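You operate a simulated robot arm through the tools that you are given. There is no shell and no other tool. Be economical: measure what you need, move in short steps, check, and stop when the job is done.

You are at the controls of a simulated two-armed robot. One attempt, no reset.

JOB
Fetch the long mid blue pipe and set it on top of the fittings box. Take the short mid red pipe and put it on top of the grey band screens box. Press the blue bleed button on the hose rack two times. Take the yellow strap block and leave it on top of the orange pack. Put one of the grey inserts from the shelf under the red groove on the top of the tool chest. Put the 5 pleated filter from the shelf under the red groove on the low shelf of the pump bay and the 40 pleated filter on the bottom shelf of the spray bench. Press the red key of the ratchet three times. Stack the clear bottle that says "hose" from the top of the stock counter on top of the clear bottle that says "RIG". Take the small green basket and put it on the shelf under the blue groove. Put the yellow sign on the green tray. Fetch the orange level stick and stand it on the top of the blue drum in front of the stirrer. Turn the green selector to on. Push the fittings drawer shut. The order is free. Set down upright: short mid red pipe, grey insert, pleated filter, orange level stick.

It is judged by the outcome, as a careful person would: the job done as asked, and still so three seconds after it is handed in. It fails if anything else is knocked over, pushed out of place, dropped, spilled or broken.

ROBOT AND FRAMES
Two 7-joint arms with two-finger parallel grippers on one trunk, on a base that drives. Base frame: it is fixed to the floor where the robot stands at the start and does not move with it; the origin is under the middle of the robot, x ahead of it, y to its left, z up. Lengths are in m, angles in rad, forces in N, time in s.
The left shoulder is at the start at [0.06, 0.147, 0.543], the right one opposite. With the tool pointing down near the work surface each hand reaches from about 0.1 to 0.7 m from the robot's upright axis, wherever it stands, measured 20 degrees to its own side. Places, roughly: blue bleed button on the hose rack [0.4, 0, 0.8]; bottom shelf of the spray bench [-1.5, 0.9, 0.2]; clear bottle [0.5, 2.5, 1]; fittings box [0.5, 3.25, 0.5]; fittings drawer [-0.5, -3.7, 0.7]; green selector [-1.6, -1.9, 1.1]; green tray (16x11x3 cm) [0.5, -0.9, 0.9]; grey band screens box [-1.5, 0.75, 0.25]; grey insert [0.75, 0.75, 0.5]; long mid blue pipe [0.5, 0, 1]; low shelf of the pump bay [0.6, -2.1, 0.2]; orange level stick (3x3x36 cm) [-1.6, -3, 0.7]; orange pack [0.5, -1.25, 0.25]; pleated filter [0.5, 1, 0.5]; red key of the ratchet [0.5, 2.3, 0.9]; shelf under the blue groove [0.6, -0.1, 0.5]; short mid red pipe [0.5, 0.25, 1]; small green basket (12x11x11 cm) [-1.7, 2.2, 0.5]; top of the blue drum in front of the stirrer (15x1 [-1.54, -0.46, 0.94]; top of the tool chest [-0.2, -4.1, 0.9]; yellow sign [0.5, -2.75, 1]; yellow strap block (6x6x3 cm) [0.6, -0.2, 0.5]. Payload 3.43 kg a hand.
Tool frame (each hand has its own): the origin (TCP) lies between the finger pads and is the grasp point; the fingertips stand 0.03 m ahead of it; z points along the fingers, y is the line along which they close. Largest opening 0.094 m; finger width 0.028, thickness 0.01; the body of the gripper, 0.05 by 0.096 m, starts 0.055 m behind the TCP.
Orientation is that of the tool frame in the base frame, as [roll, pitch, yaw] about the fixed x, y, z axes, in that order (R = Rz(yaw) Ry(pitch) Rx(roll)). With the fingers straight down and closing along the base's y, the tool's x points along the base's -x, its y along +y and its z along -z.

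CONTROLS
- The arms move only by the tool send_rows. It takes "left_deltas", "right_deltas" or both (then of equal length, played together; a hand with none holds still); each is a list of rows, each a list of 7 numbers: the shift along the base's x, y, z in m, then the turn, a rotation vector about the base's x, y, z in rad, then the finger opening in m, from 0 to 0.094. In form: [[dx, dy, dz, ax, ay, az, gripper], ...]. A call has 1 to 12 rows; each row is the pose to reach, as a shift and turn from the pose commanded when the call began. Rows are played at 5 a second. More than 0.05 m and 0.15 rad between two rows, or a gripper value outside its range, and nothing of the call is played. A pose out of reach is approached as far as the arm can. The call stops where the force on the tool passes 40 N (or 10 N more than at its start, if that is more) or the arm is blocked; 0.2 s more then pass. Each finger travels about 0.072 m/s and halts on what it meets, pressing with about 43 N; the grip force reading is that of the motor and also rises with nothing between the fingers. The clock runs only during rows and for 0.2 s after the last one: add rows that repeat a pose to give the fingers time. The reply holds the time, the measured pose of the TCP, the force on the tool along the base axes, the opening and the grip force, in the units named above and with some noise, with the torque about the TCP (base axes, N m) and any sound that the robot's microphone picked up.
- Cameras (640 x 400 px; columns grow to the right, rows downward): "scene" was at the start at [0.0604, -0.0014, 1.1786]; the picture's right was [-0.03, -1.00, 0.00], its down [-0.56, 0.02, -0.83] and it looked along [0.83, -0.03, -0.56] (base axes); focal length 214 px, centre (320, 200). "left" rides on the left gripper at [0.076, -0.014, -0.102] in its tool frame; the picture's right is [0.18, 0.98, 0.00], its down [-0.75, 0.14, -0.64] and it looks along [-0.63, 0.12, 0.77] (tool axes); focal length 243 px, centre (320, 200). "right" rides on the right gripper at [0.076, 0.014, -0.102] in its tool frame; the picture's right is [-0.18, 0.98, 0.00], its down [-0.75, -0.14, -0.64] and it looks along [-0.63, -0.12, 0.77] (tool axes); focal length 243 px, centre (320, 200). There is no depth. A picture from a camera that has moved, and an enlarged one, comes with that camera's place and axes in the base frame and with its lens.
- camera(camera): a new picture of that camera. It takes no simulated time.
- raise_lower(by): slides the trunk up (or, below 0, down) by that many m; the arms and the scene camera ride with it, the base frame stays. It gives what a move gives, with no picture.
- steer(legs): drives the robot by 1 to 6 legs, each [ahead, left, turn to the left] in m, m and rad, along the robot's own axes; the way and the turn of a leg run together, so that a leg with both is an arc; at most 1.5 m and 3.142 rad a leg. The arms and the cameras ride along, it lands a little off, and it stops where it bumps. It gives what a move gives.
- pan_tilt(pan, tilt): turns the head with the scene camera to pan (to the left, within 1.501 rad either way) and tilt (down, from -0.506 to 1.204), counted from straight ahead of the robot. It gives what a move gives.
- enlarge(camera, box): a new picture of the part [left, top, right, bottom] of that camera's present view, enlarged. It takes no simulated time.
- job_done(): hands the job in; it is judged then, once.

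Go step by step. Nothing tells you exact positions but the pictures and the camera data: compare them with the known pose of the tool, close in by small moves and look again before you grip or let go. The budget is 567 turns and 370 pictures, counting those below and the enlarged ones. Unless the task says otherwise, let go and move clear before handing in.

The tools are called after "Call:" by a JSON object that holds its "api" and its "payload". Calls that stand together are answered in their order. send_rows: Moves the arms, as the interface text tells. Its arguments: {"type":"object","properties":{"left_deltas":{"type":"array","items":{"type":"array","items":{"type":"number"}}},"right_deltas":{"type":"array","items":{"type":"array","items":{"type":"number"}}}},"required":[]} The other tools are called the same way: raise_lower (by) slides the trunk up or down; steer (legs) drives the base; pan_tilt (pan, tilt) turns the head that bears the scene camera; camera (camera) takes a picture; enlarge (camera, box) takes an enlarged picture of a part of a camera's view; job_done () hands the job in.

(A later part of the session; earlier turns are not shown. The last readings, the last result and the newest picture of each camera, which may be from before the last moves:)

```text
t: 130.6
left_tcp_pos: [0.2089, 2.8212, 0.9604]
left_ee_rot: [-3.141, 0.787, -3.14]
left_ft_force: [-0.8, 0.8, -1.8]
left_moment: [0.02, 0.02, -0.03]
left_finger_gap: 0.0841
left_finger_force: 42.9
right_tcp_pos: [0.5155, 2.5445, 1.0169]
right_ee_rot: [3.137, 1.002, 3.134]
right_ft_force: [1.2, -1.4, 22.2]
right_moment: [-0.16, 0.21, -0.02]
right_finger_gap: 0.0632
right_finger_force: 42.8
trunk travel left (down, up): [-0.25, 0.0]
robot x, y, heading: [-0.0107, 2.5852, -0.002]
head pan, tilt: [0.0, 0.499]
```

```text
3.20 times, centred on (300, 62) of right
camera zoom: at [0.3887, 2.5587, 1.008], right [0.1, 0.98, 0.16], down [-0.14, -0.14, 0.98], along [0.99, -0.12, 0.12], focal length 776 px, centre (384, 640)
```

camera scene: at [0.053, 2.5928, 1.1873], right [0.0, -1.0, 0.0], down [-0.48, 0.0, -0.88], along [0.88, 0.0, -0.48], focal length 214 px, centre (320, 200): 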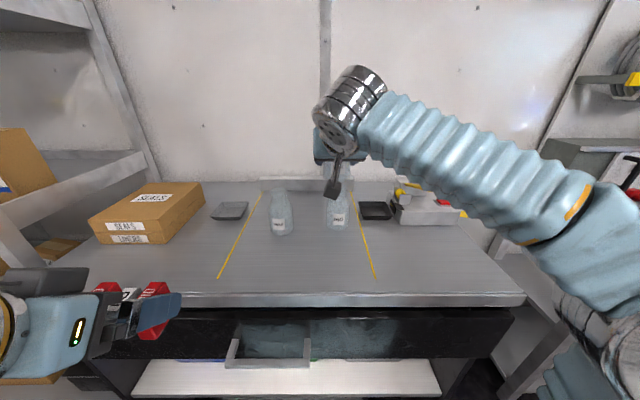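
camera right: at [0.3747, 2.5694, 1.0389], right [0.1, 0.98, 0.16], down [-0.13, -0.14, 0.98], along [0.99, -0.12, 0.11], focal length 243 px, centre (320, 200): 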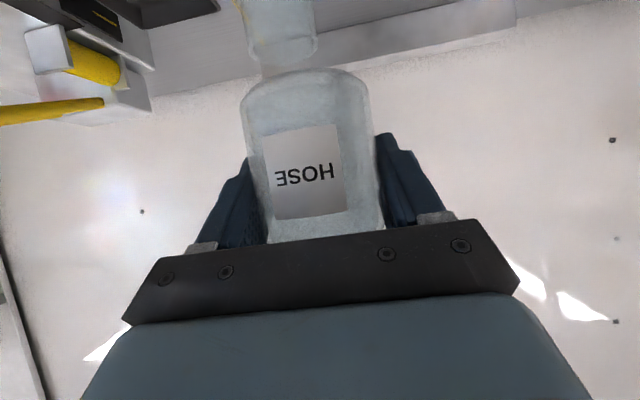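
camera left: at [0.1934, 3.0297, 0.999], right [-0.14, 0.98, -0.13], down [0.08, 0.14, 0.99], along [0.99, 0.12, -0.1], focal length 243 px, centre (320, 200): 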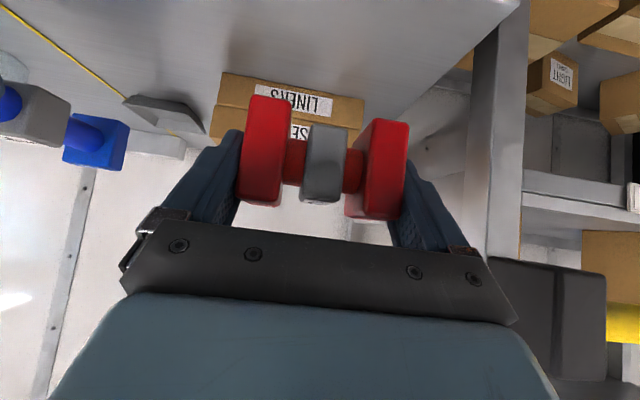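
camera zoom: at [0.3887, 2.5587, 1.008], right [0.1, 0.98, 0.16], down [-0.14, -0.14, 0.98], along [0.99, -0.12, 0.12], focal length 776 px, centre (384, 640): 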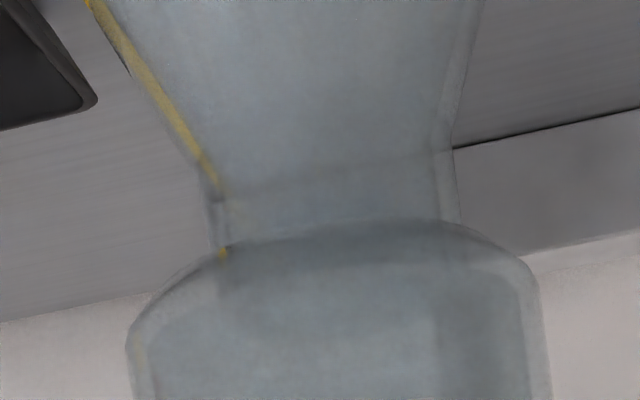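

Contact at 22 N. I ease up slightly and open slowly.

Call:
{"api": "send_rows", "payload": {"right_deltas": [[0, 0, 0.002, 0, 0, 0, 0.055], [0, 0, 0.002, 0, 0, 0, 0.064], [0, 0, 0.002, 0, 0, 0, 0.068], [0, 0, 0.002, 0, 0, 0, 0.075], [0, 0, 0.002, 0, 0, 0, 0.085], [0, 0, 0.002, 0, 0, 0, 0.094], [0, 0, 0.002, 0, 0, 0, 0.094]]}}

Call:
{"api": "camera", "payload": {"camera": "right"}}

```text
t: 132.2
left_tcp_pos: [0.2079, 2.8207, 0.9592]
left_ee_rot: [3.141, 0.785, -3.14]
left_ft_force: [-0.1, -0.2, -1.0]
left_moment: [-0.03, -0.01, -0.01]
left_finger_gap: 0.0838
left_finger_force: 43.0
right_tcp_pos: [0.5172, 2.5445, 1.0149]
right_ee_rot: [3.142, 0.996, 3.139]
right_ft_force: [-0.5, 0.8, -0.6]
right_moment: [-0.01, 0.03, -0.02]
right_finger_gap: 0.0938
right_finger_force: 0.1
trunk travel left (down, up): [-0.25, 0.0]
robot x, y, heading: [-0.0114, 2.5894, 0.001]
head pan, tilt: [0.0, 0.499]
```

```text
279 pictures are left
camera right: at [0.3899, 2.5591, 1.0079], right [0.1, 0.98, 0.16], down [-0.13, -0.14, 0.98], along [0.99, -0.12, 0.11], focal length 243 px, centre (320, 200)
```

right: 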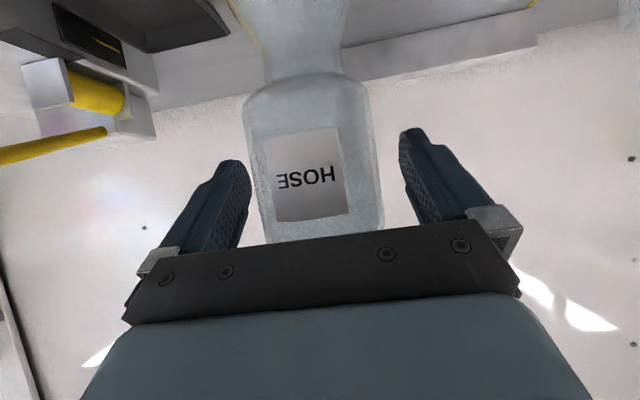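

It stands. I back straight out.

Call:
{"api": "send_rows", "payload": {"right_deltas": [[-0.02, -0.001, 0, 0, 0, 0, 0.094], [-0.05, -0.001, 0, 0, 0, 0, 0.094], [-0.09, -0.001, 0, 0, 0, 0, 0.094], [-0.13, -0.001, 0, 0, 0, 0, 0.094], [-0.17, -0.001, -0.01, 0, 0, 0, 0.094]]}}

Call:
{"api": "enlarge", "payload": {"camera": "scene", "box": [240, 100, 480, 250]}}

Call:
{"api": "camera", "payload": {"camera": "right"}}

```text
t: 133.4
left_tcp_pos: [0.2088, 2.8215, 0.96]
left_ee_rot: [-3.142, 0.785, -3.138]
left_ft_force: [0.9, 0.2, -0.6]
left_moment: [-0.02, 0.02, 0.01]
left_finger_gap: 0.0839
left_finger_force: 42.6
right_tcp_pos: [0.3454, 2.5426, 1.0039]
right_ee_rot: [3.142, 0.994, 3.139]
right_ft_force: [0.6, 0.2, -0.8]
right_moment: [0.0, 0.0, 0.0]
right_finger_gap: 0.0939
right_finger_force: 0.1
trunk travel left (down, up): [-0.25, 0.0]
robot x, y, heading: [-0.0093, 2.5962, -0.0]
head pan, tilt: [0.0, 0.499]
```

```text
2.67 times, centred on (360, 175) of scene
camera zoom: at [0.0534, 2.5929, 1.1873], right [0.0, -1.0, 0.0], down [-0.48, 0.0, -0.88], along [0.88, 0.0, -0.48], focal length 572 px, centre (213, 267)
```

zoom: 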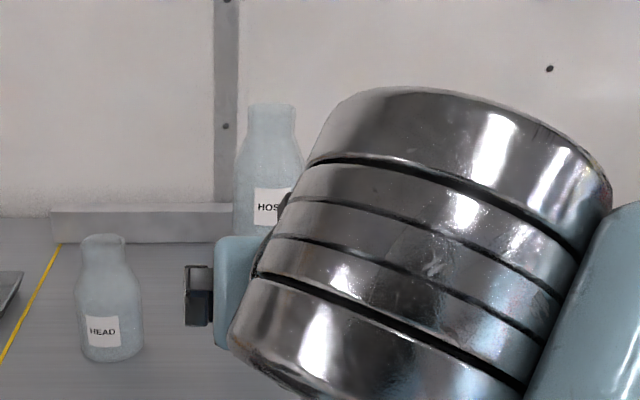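

```text
277 pictures are left
camera right: at [0.2199, 2.5579, 0.9965], right [0.1, 0.98, 0.15], down [-0.13, -0.14, 0.98], along [0.99, -0.12, 0.11], focal length 243 px, centre (320, 200)
```

right: 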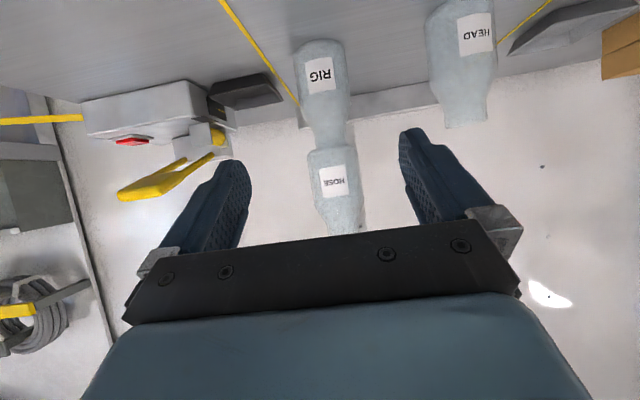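

Stack is standing. Next the ratchet's red key near (0.56, 2.26, 0.907); I bring the closed right fingers nearby and look.

Call:
{"api": "send_rows", "payload": {"right_deltas": [[-0.02, -0.04, 0, 0, 0, 0, 0.06], [-0.02, -0.09, 0, 0, 0.05, 0, 0.03], [0, -0.13, 0, 0, 0.1, 0, 0], [0, -0.18, 0, 0, 0.15, 0, 0], [0.02, -0.22, 0, 0, 0.21, 0, 0], [0.04, -0.26, 0, 0, 0.21, 0, 0], [0.06, -0.28, 0, 0, 0.21, 0, 0]]}}

Call:
{"api": "camera", "payload": {"camera": "right"}}

Call:
{"api": "enlarge", "payload": {"camera": "scene", "box": [320, 120, 520, 260]}}

```text
t: 135.0
left_tcp_pos: [0.2088, 2.821, 0.9585]
left_ee_rot: [-3.142, 0.785, -3.139]
left_ft_force: [0.0, 0.3, -1.5]
left_moment: [-0.01, -0.03, 0.01]
left_finger_gap: 0.0838
left_finger_force: 43.3
right_tcp_pos: [0.4067, 2.2632, 1.0037]
right_ee_rot: [-3.14, 0.785, 3.141]
right_ft_force: [-0.1, -0.4, 0.1]
right_moment: [-0.02, 0.02, 0.0]
right_finger_gap: 0.0
right_finger_force: 32.9
trunk travel left (down, up): [-0.25, 0.0]
robot x, y, heading: [-0.0105, 2.5937, 0.001]
head pan, tilt: [0.0, 0.499]
```

```text
276 pictures are left
camera right: at [0.28, 2.2778, 1.0236], right [0.13, 0.98, 0.13], down [0.08, -0.14, 0.99], along [0.99, -0.12, -0.1], focal length 243 px, centre (320, 200)
```

right: 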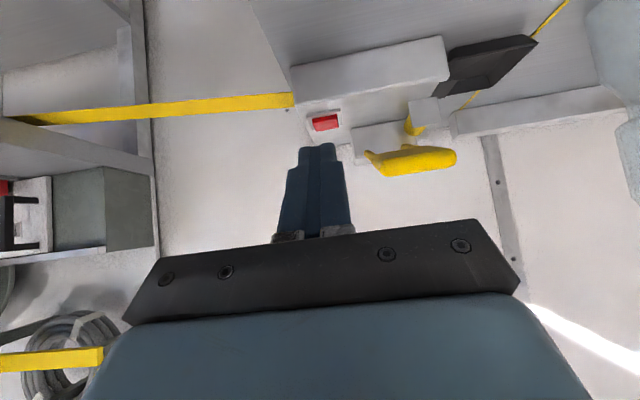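

```text
2.86 times, centred on (420, 190) of scene
camera zoom: at [0.053, 2.5927, 1.1873], right [0.0, -1.0, 0.0], down [-0.48, 0.0, -0.88], along [0.88, 0.0, -0.48], focal length 613 px, centre (34, 229)
```

zoom: 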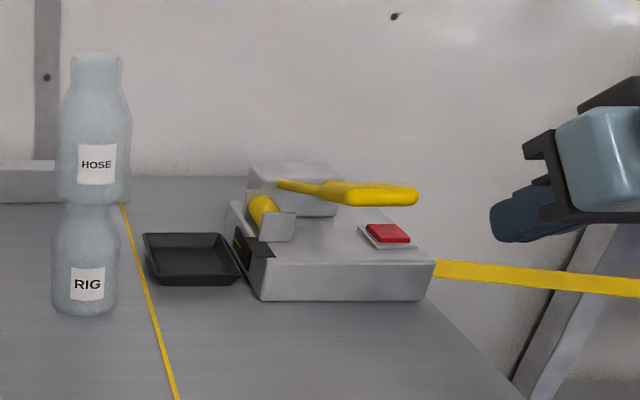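

The ratchet's handle overhangs at y≈2.30, so I yaw the tool 45° to come from the right and stay clear of it.

Call:
{"api": "send_rows", "payload": {"right_deltas": [[0, -0.01, 0, 0, 0, 0.14, 0], [0, -0.02, 0, 0, 0, 0.28, 0], [0, -0.03, 0, 0, 0, 0.42, 0], [0.01, -0.03, 0, 0, 0, 0.56, 0], [0.03, -0.03, 0, 0, 0, 0.7, 0], [0.06, -0.03, 0, 0, 0, 0.785, 0], [0.09, -0.025, -0.01, 0, 0, 0.785, 0], [0.09, -0.025, -0.01, 0, 0, 0.785, 0]]}}

Call:
{"api": "camera", "payload": {"camera": "right"}}

Call:
{"api": "enlarge", "payload": {"camera": "scene", "box": [320, 120, 520, 260]}}

```text
t: 136.8
left_tcp_pos: [0.2086, 2.8218, 0.9595]
left_ee_rot: [-3.14, 0.785, -3.14]
left_ft_force: [0.8, -0.4, -1.9]
left_moment: [0.01, 0.0, 0.0]
left_finger_gap: 0.0841
left_finger_force: 42.9
right_tcp_pos: [0.4983, 2.2397, 0.9954]
right_ee_rot: [-3.141, 0.785, -2.36]
right_ft_force: [0.5, -0.5, -0.3]
right_moment: [0.01, -0.02, 0.02]
right_finger_gap: 0.0
right_finger_force: 33.1
trunk travel left (down, up): [-0.25, 0.0]
robot x, y, heading: [-0.0075, 2.5924, -0.0]
head pan, tilt: [0.0, 0.499]
```

```text
274 pictures are left
camera right: at [0.3983, 2.161, 1.0159], right [-0.6, 0.79, 0.13], down [0.16, -0.04, 0.99], along [0.78, 0.61, -0.1], focal length 243 px, centre (320, 200)
```

right: 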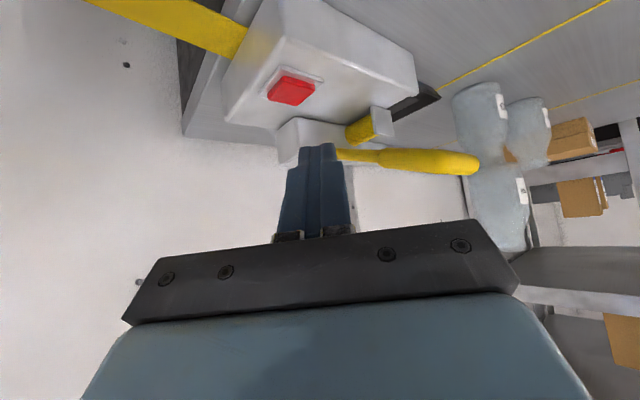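

```text
2.86 times, centred on (420, 190) of scene
camera zoom: at [0.0533, 2.5928, 1.1872], right [0.0, -1.0, 0.0], down [-0.48, 0.0, -0.88], along [0.88, 0.0, -0.48], focal length 613 px, centre (34, 229)
```

zoom: 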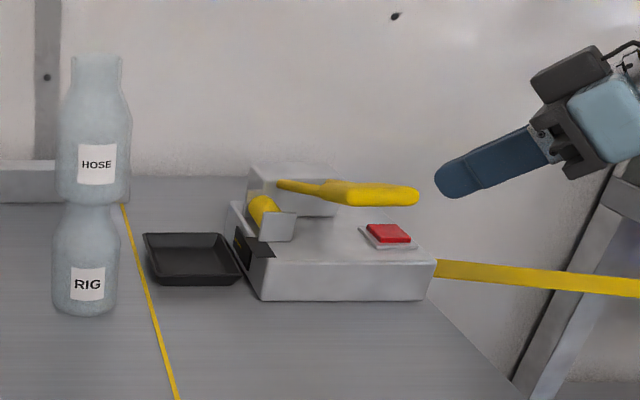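

Key ≈(0.556, 2.262, 0.907), handle clear at y>2.32. I hover, then press with listening.

Call:
{"api": "send_rows", "payload": {"right_deltas": [[0.025, 0.007, 0, 0, 0, 0, 0], [0.05, 0.014, -0.01, 0, 0, 0, 0], [0.05, 0.014, -0.03, 0, 0, 0, 0], [0.05, 0.014, -0.045, 0, 0, 0, 0], [0.05, 0.014, -0.045, 0, 0, 0, 0]]}}

Call:
{"api": "enlarge", "payload": {"camera": "scene", "box": [360, 140, 480, 240]}}

Call:
{"api": "camera", "payload": {"camera": "right"}}

```text
t: 138.0
left_tcp_pos: [0.2094, 2.8213, 0.9594]
left_ee_rot: [3.141, 0.786, -3.14]
left_ft_force: [0.2, 0.2, -1.4]
left_moment: [-0.02, 0.02, -0.01]
left_finger_gap: 0.0839
left_finger_force: 43.5
right_tcp_pos: [0.5464, 2.2517, 0.9505]
right_ee_rot: [-3.14, 0.785, -2.36]
right_ft_force: [-0.8, -0.3, -0.1]
right_moment: [0.0, -0.01, 0.04]
right_finger_gap: 0.0
right_finger_force: 32.8
trunk travel left (down, up): [-0.25, 0.0]
robot x, y, heading: [-0.0097, 2.591, 0.002]
head pan, tilt: [0.0, 0.499]
```

```text
4.00 times, centred on (420, 190) of scene
camera zoom: at [0.0531, 2.5928, 1.1873], right [0.0, -1.0, 0.0], down [-0.48, 0.0, -0.88], along [0.88, 0.0, -0.48], focal length 858 px, centre (-80, 240)
```

zoom: 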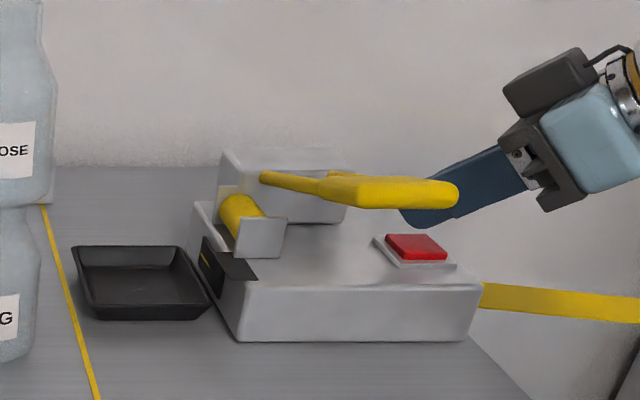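

```text
271 pictures are left
camera right: at [0.4468, 2.1732, 0.9702], right [-0.6, 0.79, 0.13], down [0.16, -0.04, 0.99], along [0.78, 0.61, -0.1], focal length 243 px, centre (320, 200)
```

right: 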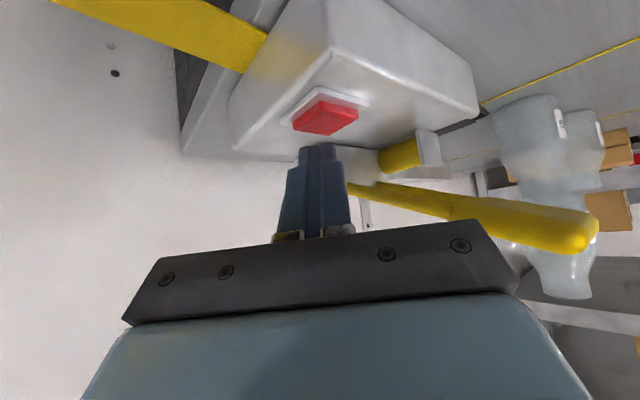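

Tip is over the key. First press.

Call:
{"api": "send_rows", "payload": {"right_deltas": [[0.001, 0.002, -0.006, 0, 0, 0, 0], [0.001, 0.002, -0.01, 0, 0, 0, 0], [0.001, 0.002, -0.014, 0, 0, 0, 0], [0.001, 0.002, -0.018, 0, 0, 0, 0], [0.001, 0.002, -0.022, 0, 0, 0, 0], [0.001, 0.002, -0.026, 0, 0, 0, 0]]}}

```text
t: 139.2
left_tcp_pos: [0.2067, 2.8209, 0.9598]
left_ee_rot: [-3.141, 0.788, -3.14]
left_ft_force: [-0.5, 0.5, -1.1]
left_moment: [0.01, 0.06, 0.0]
left_finger_gap: 0.0838
left_finger_force: 43.0
right_tcp_pos: [0.5461, 2.2545, 0.9374]
right_ee_rot: [-3.119, 0.803, -2.348]
right_ft_force: [-0.5, -0.1, 14.4]
right_moment: [0.0, 0.03, -0.17]
right_finger_gap: 0.0
right_finger_force: 32.5
trunk travel left (down, up): [-0.25, 0.0]
robot x, y, heading: [-0.0084, 2.5944, -0.0]
head pan, tilt: [0.0, 0.499]
heard: click
stopped in row 6 (right hand): the force on the tool passed its limit at 44 N (the readings are from after the stop); the commanded pose is now the measured one
```

One click. Lift and press twice more.

Call:
{"api": "send_rows", "payload": {"right_deltas": [[0, 0, 0.01, 0, 0, 0, 0], [0, 0, 0.02, 0, 0, 0, 0], [0, 0, 0.02, 0, 0, 0, 0]]}}

Call:
{"api": "send_rows", "payload": {"right_deltas": [[0.0, 0, -0.008, 0, 0, 0, 0], [0.0, 0, -0.014, 0, 0, 0, 0], [0.0, 0, -0.018, 0, 0, 0, 0], [0, 0, -0.022, 0, 0, 0, 0], [0, 0, -0.026, 0, 0, 0, 0], [0, 0, -0.03, 0, 0, 0, 0]]}}

Call:
{"api": "send_rows", "payload": {"right_deltas": [[0, 0, 0.01, 0, 0, 0, 0], [0, 0, 0.02, 0, 0, 0, 0], [0, 0, 0.02, 0, 0, 0, 0]]}}

```text
t: 140.0
left_tcp_pos: [0.209, 2.8205, 0.96]
left_ee_rot: [-3.14, 0.785, -3.139]
left_ft_force: [0.7, 0.5, -1.6]
left_moment: [-0.02, 0.02, -0.02]
left_finger_gap: 0.084
left_finger_force: 43.3
right_tcp_pos: [0.5476, 2.2538, 0.9543]
right_ee_rot: [-3.129, 0.797, -2.354]
right_ft_force: [0.2, 0.7, -0.7]
right_moment: [-0.01, -0.03, -0.03]
right_finger_gap: 0.0002
right_finger_force: 33.2
trunk travel left (down, up): [-0.25, 0.0]
robot x, y, heading: [-0.0134, 2.5919, -0.0]
head pan, tilt: [0.0, 0.499]
```

```text
t: 141.3
left_tcp_pos: [0.2072, 2.8219, 0.9595]
left_ee_rot: [-3.141, 0.786, -3.139]
left_ft_force: [-0.4, 0.7, -1.9]
left_moment: [0.02, 0.03, 0.01]
left_finger_gap: 0.0839
left_finger_force: 42.7
right_tcp_pos: [0.5475, 2.2531, 0.9368]
right_ee_rot: [-3.102, 0.812, -2.339]
right_ft_force: [-2.4, -0.9, 14.8]
right_moment: [0.02, 0.02, -0.17]
right_finger_gap: 0.0001
right_finger_force: 32.7
trunk travel left (down, up): [-0.25, 0.0]
robot x, y, heading: [-0.0071, 2.5883, -0.002]
head pan, tilt: [0.0, 0.499]
heard: click
stopped in row 6 (right hand): the force on the tool passed its limit at 46 N (the readings are from after the stop); the commanded pose is now the measured one
```

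```text
t: 142.1
left_tcp_pos: [0.2083, 2.8198, 0.9597]
left_ee_rot: [3.141, 0.785, -3.139]
left_ft_force: [-0.7, -0.9, -1.4]
left_moment: [0.04, 0.0, -0.01]
left_finger_gap: 0.0839
left_finger_force: 43.3
right_tcp_pos: [0.5478, 2.254, 0.9539]
right_ee_rot: [-3.112, 0.806, -2.344]
right_ft_force: [0.3, 0.1, -0.8]
right_moment: [-0.01, -0.01, 0.0]
right_finger_gap: 0.0
right_finger_force: 33.2
trunk travel left (down, up): [-0.25, 0.0]
robot x, y, heading: [-0.007, 2.5933, -0.004]
head pan, tilt: [0.0, 0.499]
```

Call:
{"api": "send_rows", "payload": {"right_deltas": [[0.0, 0, -0.008, 0, 0, 0, 0], [0.0, 0, -0.014, 0, 0, 0, 0], [0.0, 0, -0.018, 0, 0, 0, 0], [0, 0, -0.022, 0, 0, 0, 0], [0, 0, -0.026, 0, 0, 0, 0], [0, 0, -0.03, 0, 0, 0, 0]]}}

Call:
{"api": "send_rows", "payload": {"right_deltas": [[0, 0, 0.01, 0, 0, 0, 0], [0, 0, 0.03, 0, 0, 0, 0], [-0.03, -0.01, 0.05, 0, 0, 0, 0], [-0.07, -0.01, 0.06, 0, 0, 0, 0], [-0.11, -0.01, 0.06, 0, 0, 0, 0.03], [-0.15, -0.01, 0.06, 0, 0, -0.1, 0.06], [-0.19, 0, 0.06, 0, 0, -0.24, 0.08], [-0.22, 0.03, 0.06, 0, 0, -0.38, 0.094], [-0.24, 0.06, 0.06, 0, 0, -0.52, 0.094], [-0.25, 0.09, 0.06, 0, 0, -0.66, 0.094], [-0.25, 0.12, 0.06, 0, 0, -0.785, 0.094]]}}

Call:
{"api": "camera", "payload": {"camera": "scene"}}

```text
t: 143.3
left_tcp_pos: [0.207, 2.822, 0.9599]
left_ee_rot: [-3.14, 0.787, -3.14]
left_ft_force: [0.3, 0.0, -2.4]
left_moment: [0.03, 0.01, 0.0]
left_finger_gap: 0.0839
left_finger_force: 42.7
right_tcp_pos: [0.5475, 2.2545, 0.937]
right_ee_rot: [-3.087, 0.826, -2.331]
right_ft_force: [0.2, -0.8, 14.1]
right_moment: [0.0, -0.05, -0.22]
right_finger_gap: 0.0
right_finger_force: 33.1
trunk travel left (down, up): [-0.25, 0.0]
robot x, y, heading: [-0.0108, 2.5899, -0.002]
head pan, tilt: [0.0, 0.499]
heard: click
stopped in row 6 (right hand): the force on the tool passed its limit at 44 N (the readings are from after the stop); the commanded pose is now the measured one
```

```text
t: 145.7
left_tcp_pos: [0.2086, 2.8209, 0.9608]
left_ee_rot: [-3.14, 0.786, -3.14]
left_ft_force: [0.5, -0.7, -1.0]
left_moment: [0.02, -0.03, 0.01]
left_finger_gap: 0.0842
left_finger_force: 43.1
right_tcp_pos: [0.2979, 2.3731, 0.9953]
right_ee_rot: [-3.096, 0.818, -3.119]
right_ft_force: [-0.4, -1.4, 0.9]
right_moment: [-0.01, -0.01, 0.0]
right_finger_gap: 0.0938
right_finger_force: 0.1
trunk travel left (down, up): [-0.25, 0.0]
robot x, y, heading: [-0.0136, 2.5885, 0.001]
head pan, tilt: [0.0, 0.499]
```

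```text
270 pictures are left
camera scene: at [0.0532, 2.5925, 1.1873], right [0.0, -1.0, 0.0], down [-0.48, 0.0, -0.88], along [0.88, 0.0, -0.48], focal length 214 px, centre (320, 200)
```

scene: 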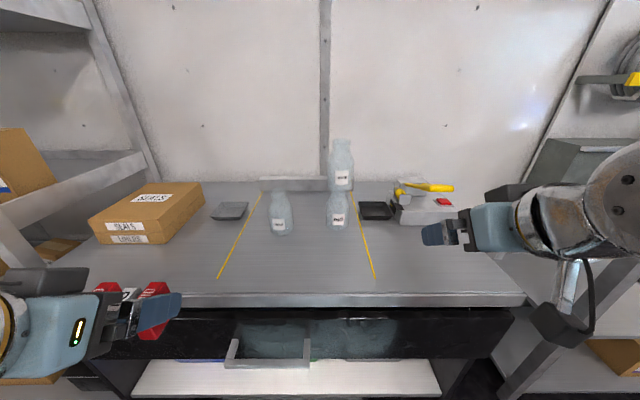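

Three clicks done; stack stable. I drive to the red-groove bench to fetch the filters.

Call:
{"api": "steer", "payload": {"legs": [[-0.42, 0, 0], [0, -1.35, 0]]}}

Call:
{"api": "pan_tilt", "payload": {"pan": 0.0, "tilt": 0.6}}

Call:
{"api": "camera", "payload": {"camera": "scene"}}

```text
t: 154.6
left_tcp_pos: [-0.2218, 1.4804, 0.9599]
left_ee_rot: [-3.141, 0.785, -3.138]
left_ft_force: [-0.5, -0.5, -0.9]
left_moment: [-0.01, 0.03, 0.01]
left_finger_gap: 0.0841
left_finger_force: 43.4
right_tcp_pos: [-0.1319, 1.0327, 0.9953]
right_ee_rot: [-3.095, 0.818, -3.122]
right_ft_force: [1.0, 0.2, 0.2]
right_moment: [-0.01, -0.01, 0.03]
right_finger_gap: 0.094
right_finger_force: 0.1
trunk travel left (down, up): [-0.25, 0.0]
robot x, y, heading: [-0.4408, 1.2512, -0.001]
head pan, tilt: [0.0, 0.499]
```

```text
t: 155.3
left_tcp_pos: [-0.2218, 1.4813, 0.9606]
left_ee_rot: [-3.139, 0.786, -3.141]
left_ft_force: [-0.6, 0.2, -1.9]
left_moment: [0.0, 0.01, 0.06]
left_finger_gap: 0.084
left_finger_force: 42.7
right_tcp_pos: [-0.1315, 1.0348, 0.9953]
right_ee_rot: [-3.096, 0.819, -3.124]
right_ft_force: [0.3, -0.1, 0.4]
right_moment: [-0.01, 0.02, 0.02]
right_finger_gap: 0.0942
right_finger_force: 0.1
trunk travel left (down, up): [-0.25, 0.0]
robot x, y, heading: [-0.437, 1.2552, -0.004]
head pan, tilt: [0.0, 0.6]
```

```text
269 pictures are left
camera scene: at [-0.3797, 1.2531, 1.1782], right [0.0, -1.0, 0.0], down [-0.56, 0.0, -0.83], along [0.83, 0.0, -0.56], focal length 214 px, centre (320, 200)
```

scene: 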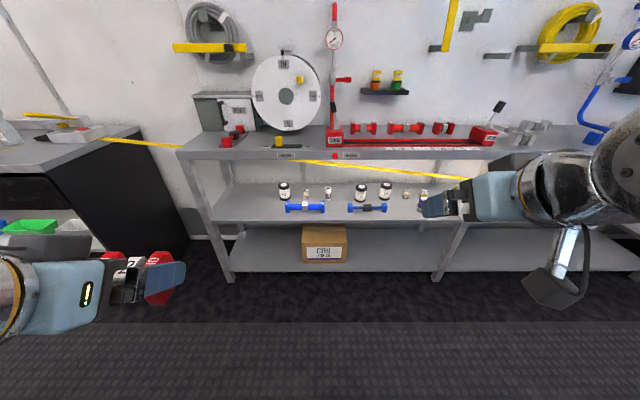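

Call:
{"api": "enlarge", "payload": {"camera": "scene", "box": [260, 150, 460, 225]}}

Call:
{"api": "enlarge", "payload": {"camera": "scene", "box": [260, 170, 360, 220]}}

Call:
{"api": "enlarge", "payload": {"camera": "scene", "box": [345, 170, 445, 220]}}

```text
3.20 times, centred on (360, 188) of scene
camera zoom: at [-0.3797, 1.2531, 1.1782], right [0.0, -1.0, 0.0], down [-0.56, 0.0, -0.83], along [0.83, 0.0, -0.56], focal length 686 px, centre (192, 240)
```

zoom: 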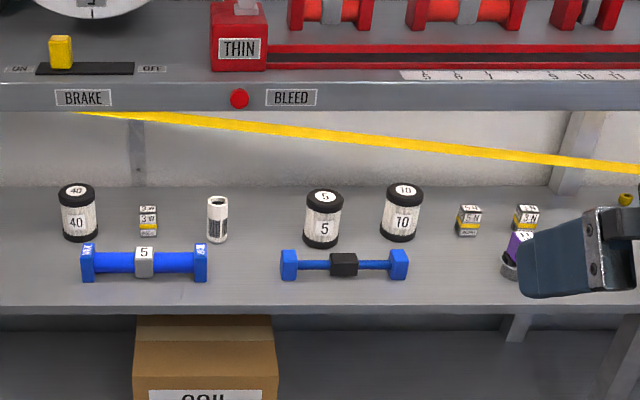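

```text
6.40 times, centred on (310, 195) of scene
camera zoom: at [-0.3797, 1.2531, 1.1782], right [0.0, -1.0, 0.0], down [-0.56, 0.0, -0.83], along [0.83, 0.0, -0.56], focal length 1373 px, centre (384, 232)
```

zoom: 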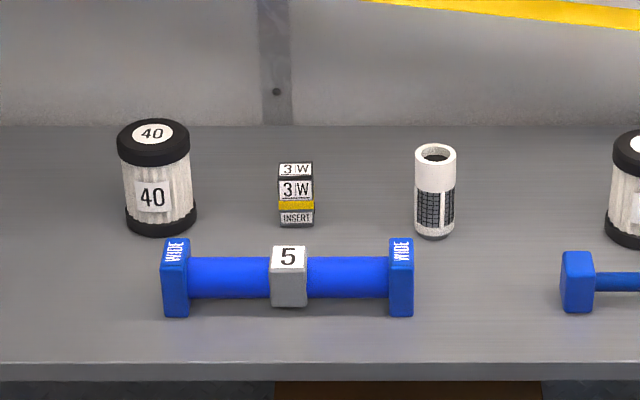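

```text
6.40 times, centred on (395, 195) of scene
camera zoom: at [-0.3797, 1.2531, 1.1782], right [0.0, -1.0, 0.0], down [-0.56, 0.0, -0.83], along [0.83, 0.0, -0.56], focal length 1373 px, centre (-160, 232)
```

zoom: 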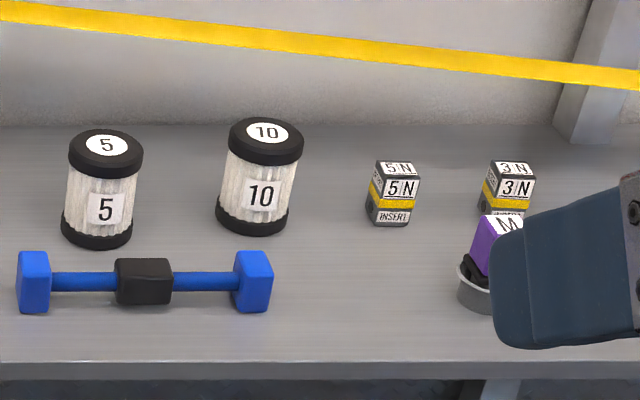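

40 stands near (0.65, 1.45), 5 near (0.62, 1.03), shelf z≈0.505. I lower the trunk so that the arm can reach beneath the bench top, and line up for the 40 filter.

Call:
{"api": "raise_lower", "payload": {"by": -0.2}}

Call:
{"api": "steer", "payload": {"legs": [[0.2, 0.33, 0.0]]}}

Call:
{"api": "send_rows", "payload": {"right_deltas": [[0, 0, -0.04, 0, 0, 0, 0.094], [0, 0.02, -0.08, 0, 0, -0.1, 0.094], [0.01, 0.04, -0.12, 0, 0, -0.2, 0.094], [0.02, 0.06, -0.15, 0, 0, -0.3, 0.094], [0.02, 0.08, -0.17, 0, 0, -0.3, 0.094]]}}

Call:
{"api": "camera", "payload": {"camera": "scene"}}

Call:
{"api": "camera", "payload": {"camera": "right"}}

```text
t: 157.4
left_tcp_pos: [-0.2209, 1.4821, 0.7602]
left_ee_rot: [-3.141, 0.785, -3.138]
left_ft_force: [-0.8, -0.1, -2.7]
left_moment: [-0.02, 0.02, 0.01]
left_finger_gap: 0.0839
left_finger_force: 42.9
right_tcp_pos: [-0.1324, 1.0327, 0.7947]
right_ee_rot: [-3.096, 0.82, -3.124]
right_ft_force: [-0.8, 0.6, -0.7]
right_moment: [-0.01, 0.0, -0.02]
right_finger_gap: 0.0942
right_finger_force: 0.0
trunk travel left (down, up): [-0.05, 0.2]
robot x, y, heading: [-0.4405, 1.2525, -0.002]
head pan, tilt: [0.0, 0.6]
```

```text
t: 159.9
left_tcp_pos: [-0.0206, 1.8177, 0.761]
left_ee_rot: [3.141, 0.787, -3.139]
left_ft_force: [-0.4, 0.0, -1.3]
left_moment: [0.0, 0.02, -0.01]
left_finger_gap: 0.0835
left_finger_force: 42.9
right_tcp_pos: [0.0705, 1.3695, 0.7948]
right_ee_rot: [-3.098, 0.82, -3.119]
right_ft_force: [-0.1, -0.3, 0.1]
right_moment: [0.03, -0.03, -0.02]
right_finger_gap: 0.0937
right_finger_force: 0.1
trunk travel left (down, up): [-0.05, 0.2]
robot x, y, heading: [-0.2358, 1.5903, -0.002]
head pan, tilt: [0.0, 0.6]
```

```text
t: 161.1
left_tcp_pos: [-0.0198, 1.8175, 0.7589]
left_ee_rot: [3.142, 0.787, -3.138]
left_ft_force: [-0.3, 0.4, -1.2]
left_moment: [-0.01, 0.02, -0.01]
left_finger_gap: 0.084
left_finger_force: 42.8
right_tcp_pos: [0.0891, 1.4499, 0.625]
right_ee_rot: [-3.098, 0.82, 2.863]
right_ft_force: [-1.0, 0.1, 0.0]
right_moment: [0.01, 0.04, -0.03]
right_finger_gap: 0.0943
right_finger_force: 0.1
trunk travel left (down, up): [-0.05, 0.2]
robot x, y, heading: [-0.2396, 1.5859, 0.005]
head pan, tilt: [0.0, 0.6]
```

```text
265 pictures are left
camera scene: at [-0.1783, 1.5892, 0.9782], right [0.0, -1.0, 0.0], down [-0.56, 0.0, -0.83], along [0.83, 0.0, -0.56], focal length 214 px, centre (320, 200)
```

scene: 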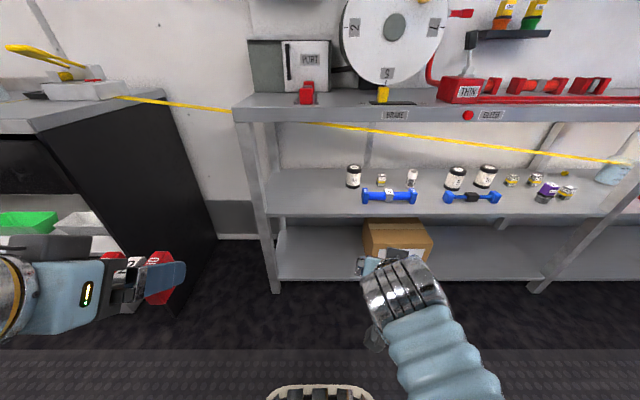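

```text
264 pictures are left
camera right: at [-0.0263, 1.5033, 0.6393], right [0.42, 0.9, 0.1], down [0.01, -0.12, 0.99], along [0.91, -0.42, -0.06], focal length 243 px, centre (320, 200)
```

right: 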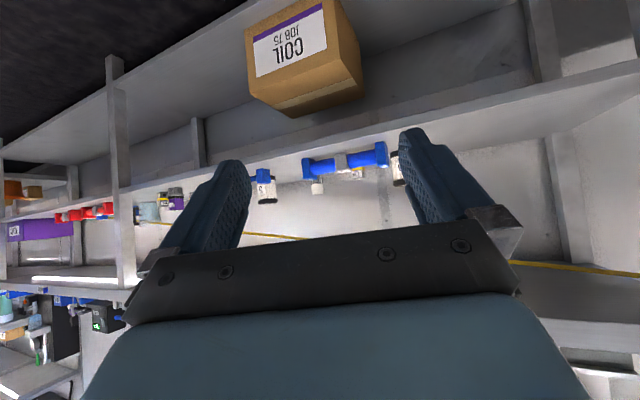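

I drive in with the hand at shelf height.

Call:
{"api": "steer", "payload": {"legs": [[0.28, 0, 0]]}}

Call:
{"api": "send_rows", "payload": {"right_deltas": [[0.02, 0.01, 0.03, 0, 0, 0, 0.094], [0.04, 0.02, 0.06, 0, 0, 0, 0.094], [0.06, 0.03, 0.07, 0, 0, 0, 0.094], [0.09, 0.035, 0.07, 0, 0, 0, 0.094], [0.12, 0.037, 0.07, 0, 0, 0, 0.094]]}}

Call:
{"api": "camera", "payload": {"camera": "right"}}

Call:
{"api": "camera", "payload": {"camera": "scene"}}

```text
t: 163.0
left_tcp_pos: [0.2559, 1.8193, 0.7605]
left_ee_rot: [-3.141, 0.784, -3.132]
left_ft_force: [-0.1, -0.7, -2.1]
left_moment: [-0.01, 0.0, 0.0]
left_finger_gap: 0.0839
left_finger_force: 43.0
right_tcp_pos: [0.367, 1.4525, 0.624]
right_ee_rot: [-3.096, 0.819, 2.869]
right_ft_force: [0.2, -0.2, 0.0]
right_moment: [0.01, 0.0, 0.0]
right_finger_gap: 0.0941
right_finger_force: 0.1
trunk travel left (down, up): [-0.05, 0.2]
robot x, y, heading: [0.0425, 1.5842, 0.005]
head pan, tilt: [0.0, 0.6]
```

```text
t: 164.2
left_tcp_pos: [0.255, 1.8191, 0.7607]
left_ee_rot: [-3.142, 0.786, -3.132]
left_ft_force: [-0.3, 0.6, -2.1]
left_moment: [-0.01, 0.01, 0.02]
left_finger_gap: 0.084
left_finger_force: 43.1
right_tcp_pos: [0.4892, 1.4912, 0.694]
right_ee_rot: [-3.096, 0.82, 2.87]
right_ft_force: [-0.3, 0.9, 0.2]
right_moment: [0.02, -0.01, -0.01]
right_finger_gap: 0.094
right_finger_force: 0.1
trunk travel left (down, up): [-0.05, 0.2]
robot x, y, heading: [0.0405, 1.5869, 0.006]
head pan, tilt: [0.0, 0.6]
```

```text
263 pictures are left
camera right: at [0.3726, 1.5424, 0.7081], right [0.42, 0.9, 0.1], down [0.01, -0.12, 0.99], along [0.91, -0.41, -0.06], focal length 243 px, centre (320, 200)
```

right: 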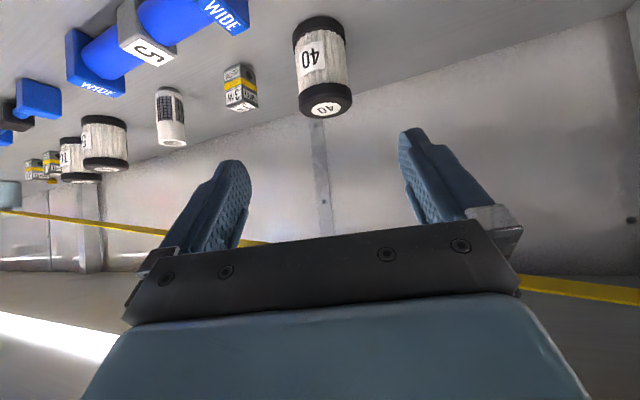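

```text
262 pictures are left
camera scene: at [0.099, 1.5905, 0.9782], right [0.01, -1.0, 0.0], down [-0.56, 0.0, -0.83], along [0.83, 0.0, -0.56], focal length 214 px, centre (320, 200)
```

scene: 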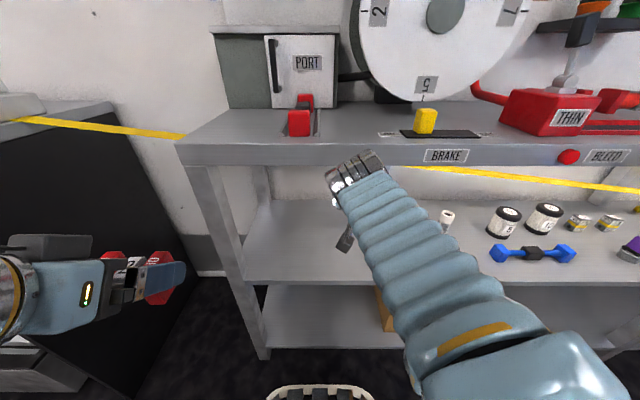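

Filter centre ≈(0.63, 1.448). I slide along the tool axis onto it.

Call:
{"api": "send_rows", "payload": {"right_deltas": [[0.03, -0.009, -0.032, 0, 0, 0, 0.094], [0.06, -0.018, -0.064, 0, 0, 0, 0.094], [0.085, -0.027, -0.092, 0, 0, 0, 0.094], [0.11, -0.035, -0.12, 0, 0, 0, 0.094], [0.11, -0.035, -0.12, 0, 0, 0, 0.094]]}}

Call:
{"api": "camera", "payload": {"camera": "right"}}

```text
t: 165.4
left_tcp_pos: [0.2558, 1.8204, 0.7589]
left_ee_rot: [-3.141, 0.786, -3.133]
left_ft_force: [-0.1, -0.3, -1.7]
left_moment: [-0.03, 0.01, -0.01]
left_finger_gap: 0.0839
left_finger_force: 42.7
right_tcp_pos: [0.5985, 1.4545, 0.5756]
right_ee_rot: [-3.098, 0.819, 2.87]
right_ft_force: [-0.1, 1.2, 0.8]
right_moment: [0.0, -0.03, 0.02]
right_finger_gap: 0.094
right_finger_force: 0.2
trunk travel left (down, up): [-0.05, 0.2]
robot x, y, heading: [0.0407, 1.5924, 0.005]
head pan, tilt: [0.0, 0.6]
```

```text
261 pictures are left
camera right: at [0.4821, 1.5069, 0.5902], right [0.42, 0.9, 0.1], down [0.01, -0.12, 0.99], along [0.91, -0.41, -0.06], focal length 243 px, centre (320, 200)
```

right: 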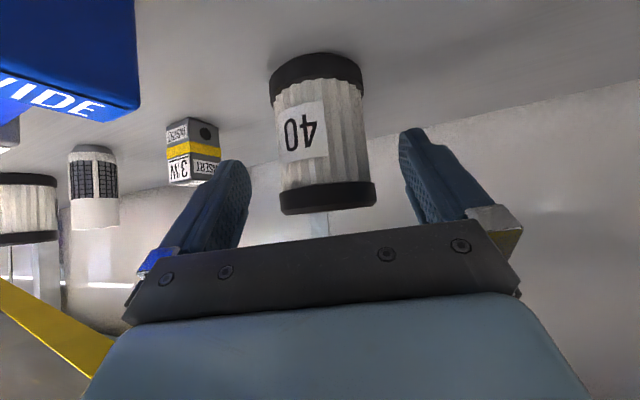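

Call:
{"api": "send_rows", "payload": {"right_deltas": [[0.01, -0.003, -0.011, 0, 0, 0, 0.094], [0.02, -0.0065, -0.022, 0, 0, 0, 0.094], [0.02, -0.0065, -0.022, 0, 0, 0, 0.08], [0.02, -0.0065, -0.022, 0, 0, 0, 0.065], [0.02, -0.0065, -0.022, 0, 0, 0, 0.05], [0.02, -0.0065, -0.022, 0, 0, 0, 0.05], [0.02, -0.0065, 0.0, 0, 0, 0, 0.05], [0.02, -0.0065, 0.02, 0, 0, 0, 0.05]]}}

Call:
{"api": "camera", "payload": {"camera": "right"}}

```text
t: 167.2
left_tcp_pos: [0.255, 1.8202, 0.7603]
left_ee_rot: [-3.141, 0.785, -3.133]
left_ft_force: [0.9, -0.2, -1.0]
left_moment: [-0.01, 0.0, 0.01]
left_finger_gap: 0.084
left_finger_force: 43.4
right_tcp_pos: [0.6167, 1.4481, 0.5964]
right_ee_rot: [-3.097, 0.819, 2.87]
right_ft_force: [0.8, -0.1, -1.6]
right_moment: [0.03, -0.01, -0.01]
right_finger_gap: 0.0641
right_finger_force: 43.2
trunk travel left (down, up): [-0.05, 0.2]
robot x, y, heading: [0.0381, 1.5857, 0.004]
head pan, tilt: [0.0, 0.6]
```

```text
260 pictures are left
camera right: at [0.5006, 1.5002, 0.6108], right [0.42, 0.9, 0.1], down [0.01, -0.12, 0.99], along [0.91, -0.41, -0.06], focal length 243 px, centre (320, 200)
```

right: 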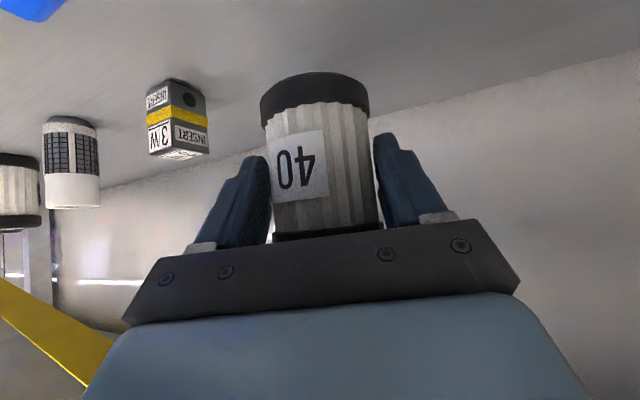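

Filter 40 held. I retreat with a shift left to clear the blue pipe.

Call:
{"api": "send_rows", "payload": {"right_deltas": [[-0.01, 0.015, 0.005, 0, 0, 0, 0.05], [-0.03, 0.03, 0.01, 0, 0, 0, 0.05], [-0.065, 0.045, 0.015, 0, 0, 0, 0.05], [-0.11, 0.055, 0.015, 0, 0, 0, 0.05], [-0.155, 0.065, 0.02, 0, 0, 0, 0.05], [-0.2, 0.07, 0.03, 0, 0, 0, 0.05], [-0.245, 0.07, 0.05, 0, 0, 0, 0.05], [-0.28, 0.07, 0.07, 0, 0, 0, 0.05]]}}

Call:
{"api": "steer", "payload": {"legs": [[-0.5, 0, 0], [0, 0, 1.571], [0, 0, 1.571]]}}

Call:
{"api": "camera", "payload": {"camera": "scene"}}

```text
t: 168.4
left_tcp_pos: [0.2557, 1.8198, 0.7596]
left_ee_rot: [3.14, 0.785, -3.134]
left_ft_force: [0.9, 0.5, -2.4]
left_moment: [0.04, 0.03, 0.01]
left_finger_gap: 0.0838
left_finger_force: 42.7
right_tcp_pos: [0.5031, 1.4192, 0.5799]
right_ee_rot: [-3.083, 0.727, 2.655]
right_ft_force: [-0.4, 0.2, -1.1]
right_moment: [0.0, 0.0, -0.02]
right_finger_gap: 0.0642
right_finger_force: 42.6
trunk travel left (down, up): [-0.05, 0.2]
robot x, y, heading: [0.0385, 1.5919, 0.003]
head pan, tilt: [0.0, 0.6]
stopped in row 5 (right hand): the arm was blocked; the commanded pose is now the measured one
```

```text
t: 179.1
left_tcp_pos: [-0.6795, 1.3512, 0.7599]
left_ee_rot: [3.141, 0.785, 0.019]
left_ft_force: [0.5, -0.3, -1.6]
left_moment: [-0.02, 0.03, 0.03]
left_finger_gap: 0.0839
left_finger_force: 42.9
right_tcp_pos: [-0.9315, 1.7507, 0.5808]
right_ee_rot: [-3.081, 0.725, -0.476]
right_ft_force: [0.1, -0.2, -0.5]
right_moment: [-0.02, 0.02, -0.03]
right_finger_gap: 0.064
right_finger_force: 42.9
trunk travel left (down, up): [-0.05, 0.2]
robot x, y, heading: [-0.4647, 1.5905, -3.122]
head pan, tilt: [0.0, 0.6]
```

```text
259 pictures are left
camera scene: at [-0.5218, 1.5865, 0.9782], right [-0.02, 1.0, 0.0], down [0.56, 0.01, -0.82], along [-0.82, -0.01, -0.57], focal length 214 px, centre (320, 200)
```

scene: 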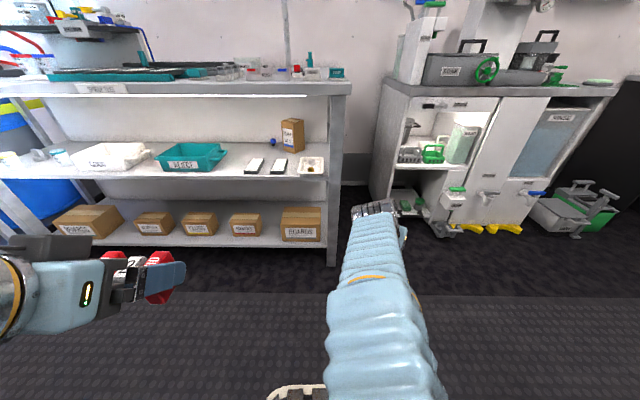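

The right arm was blocked partway, so its path near the blue "5" pipe needs checking later. Now I slide over to the spray bench's bottom shelf and look.

Call:
{"api": "steer", "payload": {"legs": [[0, 0.6, -0.02]]}}

Call:
{"api": "camera", "payload": {"camera": "scene"}}

Call:
{"api": "enlarge", "payload": {"camera": "scene", "box": [120, 180, 480, 280]}}

Call:
{"api": "camera", "payload": {"camera": "right"}}

```text
t: 182.5
left_tcp_pos: [-0.6855, 0.7561, 0.7594]
left_ee_rot: [-3.141, 0.785, -0.012]
left_ft_force: [-0.1, 0.3, -2.3]
left_moment: [0.01, 0.01, -0.01]
left_finger_gap: 0.0838
left_finger_force: 42.7
right_tcp_pos: [-0.9256, 1.1609, 0.58]
right_ee_rot: [-3.081, 0.726, -0.506]
right_ft_force: [0.0, -1.6, -0.8]
right_moment: [-0.02, 0.0, -0.01]
right_finger_gap: 0.0639
right_finger_force: 43.0
trunk travel left (down, up): [-0.05, 0.2]
robot x, y, heading: [-0.4666, 0.98, 3.133]
head pan, tilt: [0.0, 0.6]
```

```text
258 pictures are left
camera scene: at [-0.5208, 0.986, 0.9782], right [0.01, 1.0, 0.0], down [0.56, -0.01, -0.82], along [-0.82, 0.01, -0.57], focal length 214 px, centre (320, 200)
```

scene: 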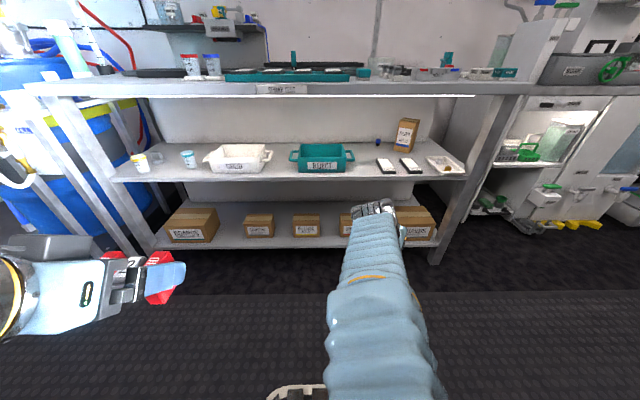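

```text
1.78 times, centred on (300, 230) of scene
camera zoom: at [-0.5208, 0.986, 0.9782], right [0.01, 1.0, 0.0], down [0.56, -0.01, -0.82], along [-0.82, 0.01, -0.57], focal length 381 px, centre (356, 147)
```

zoom: 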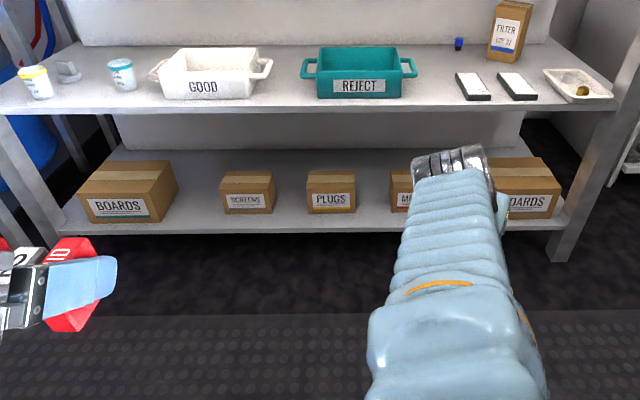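

```text
256 pictures are left
camera right: at [-0.8252, 1.0842, 0.6066], right [-0.63, -0.77, 0.08], down [-0.07, 0.15, 0.99], along [-0.77, 0.62, -0.15], focal length 243 px, centre (320, 200)
```

right: 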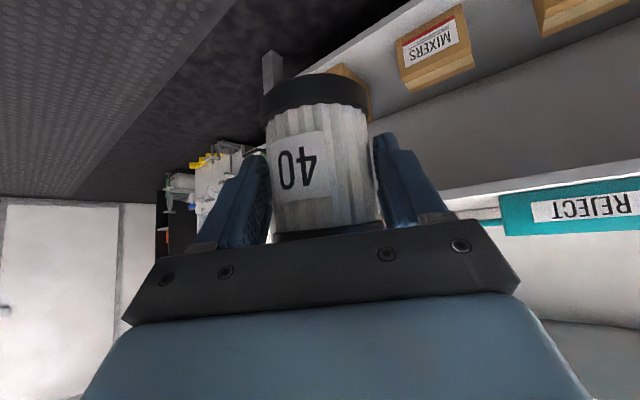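

Plan: red onto SCREENS (centre ≈(−1.40, 0.672), top 0.266) with the left, and 40 at (−1.338, 1.052) between PLUGS and MIXERS with the right. First I level the filter again and draw the right hand in.

Call:
{"api": "send_rows", "payload": {"right_deltas": [[0.03, 0, -0.02, 0.005, 0.023, 0.12, 0.05], [0.06, -0.01, -0.04, 0.011, 0.046, 0.25, 0.05], [0.09, -0.02, -0.06, 0.017, 0.07, 0.37, 0.05], [0.12, -0.03, -0.08, 0.023, 0.093, 0.494, 0.05], [0.15, -0.04, -0.11, 0.023, 0.093, 0.494, 0.05], [0.17, -0.05, -0.14, 0.023, 0.093, 0.494, 0.05]], "left_deltas": [[0, 0, -0.045, 0, 0, 0, 0.06], [0, 0, -0.09, 0, 0, 0, 0.06], [0, 0, -0.135, 0, 0, 0, 0.06], [0, 0, -0.18, 0, 0, 0, 0.06], [0, 0, -0.225, 0, 0, 0, 0.06], [0, 0, -0.27, 0, 0, 0, 0.06]]}}

Call:
{"api": "camera", "payload": {"camera": "scene"}}

```text
t: 183.1
left_tcp_pos: [-0.6848, 0.7568, 0.6852]
left_ee_rot: [3.14, 0.785, -0.012]
left_ft_force: [0.3, 0.0, -2.0]
left_moment: [0.0, 0.01, 0.0]
left_finger_gap: 0.0842
left_finger_force: 42.6
right_tcp_pos: [-0.8777, 1.2183, 0.5239]
right_ee_rot: [-3.077, 0.697, -0.472]
right_ft_force: [0.3, -0.3, -1.4]
right_moment: [0.0, -0.03, 0.0]
right_finger_gap: 0.0641
right_finger_force: 42.9
trunk travel left (down, up): [-0.05, 0.2]
robot x, y, heading: [-0.4624, 0.984, 3.128]
head pan, tilt: [0.0, 0.6]
stopped in row 2 (right hand): the arm was blocked; the commanded pose is now the measured one
```

```text
255 pictures are left
camera scene: at [-0.5207, 0.9861, 0.9782], right [0.01, 1.0, 0.0], down [0.56, -0.01, -0.82], along [-0.82, 0.01, -0.57], focal length 214 px, centre (320, 200)
```

scene: 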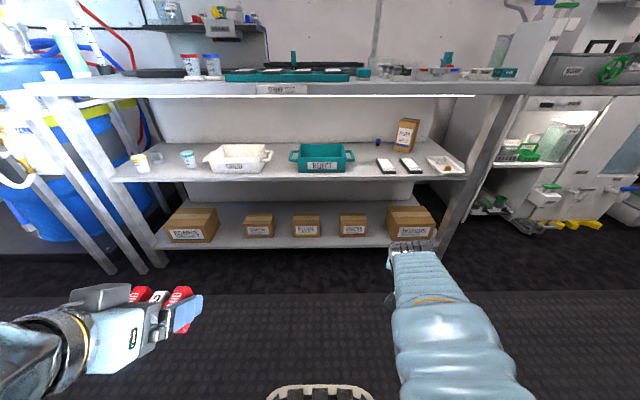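

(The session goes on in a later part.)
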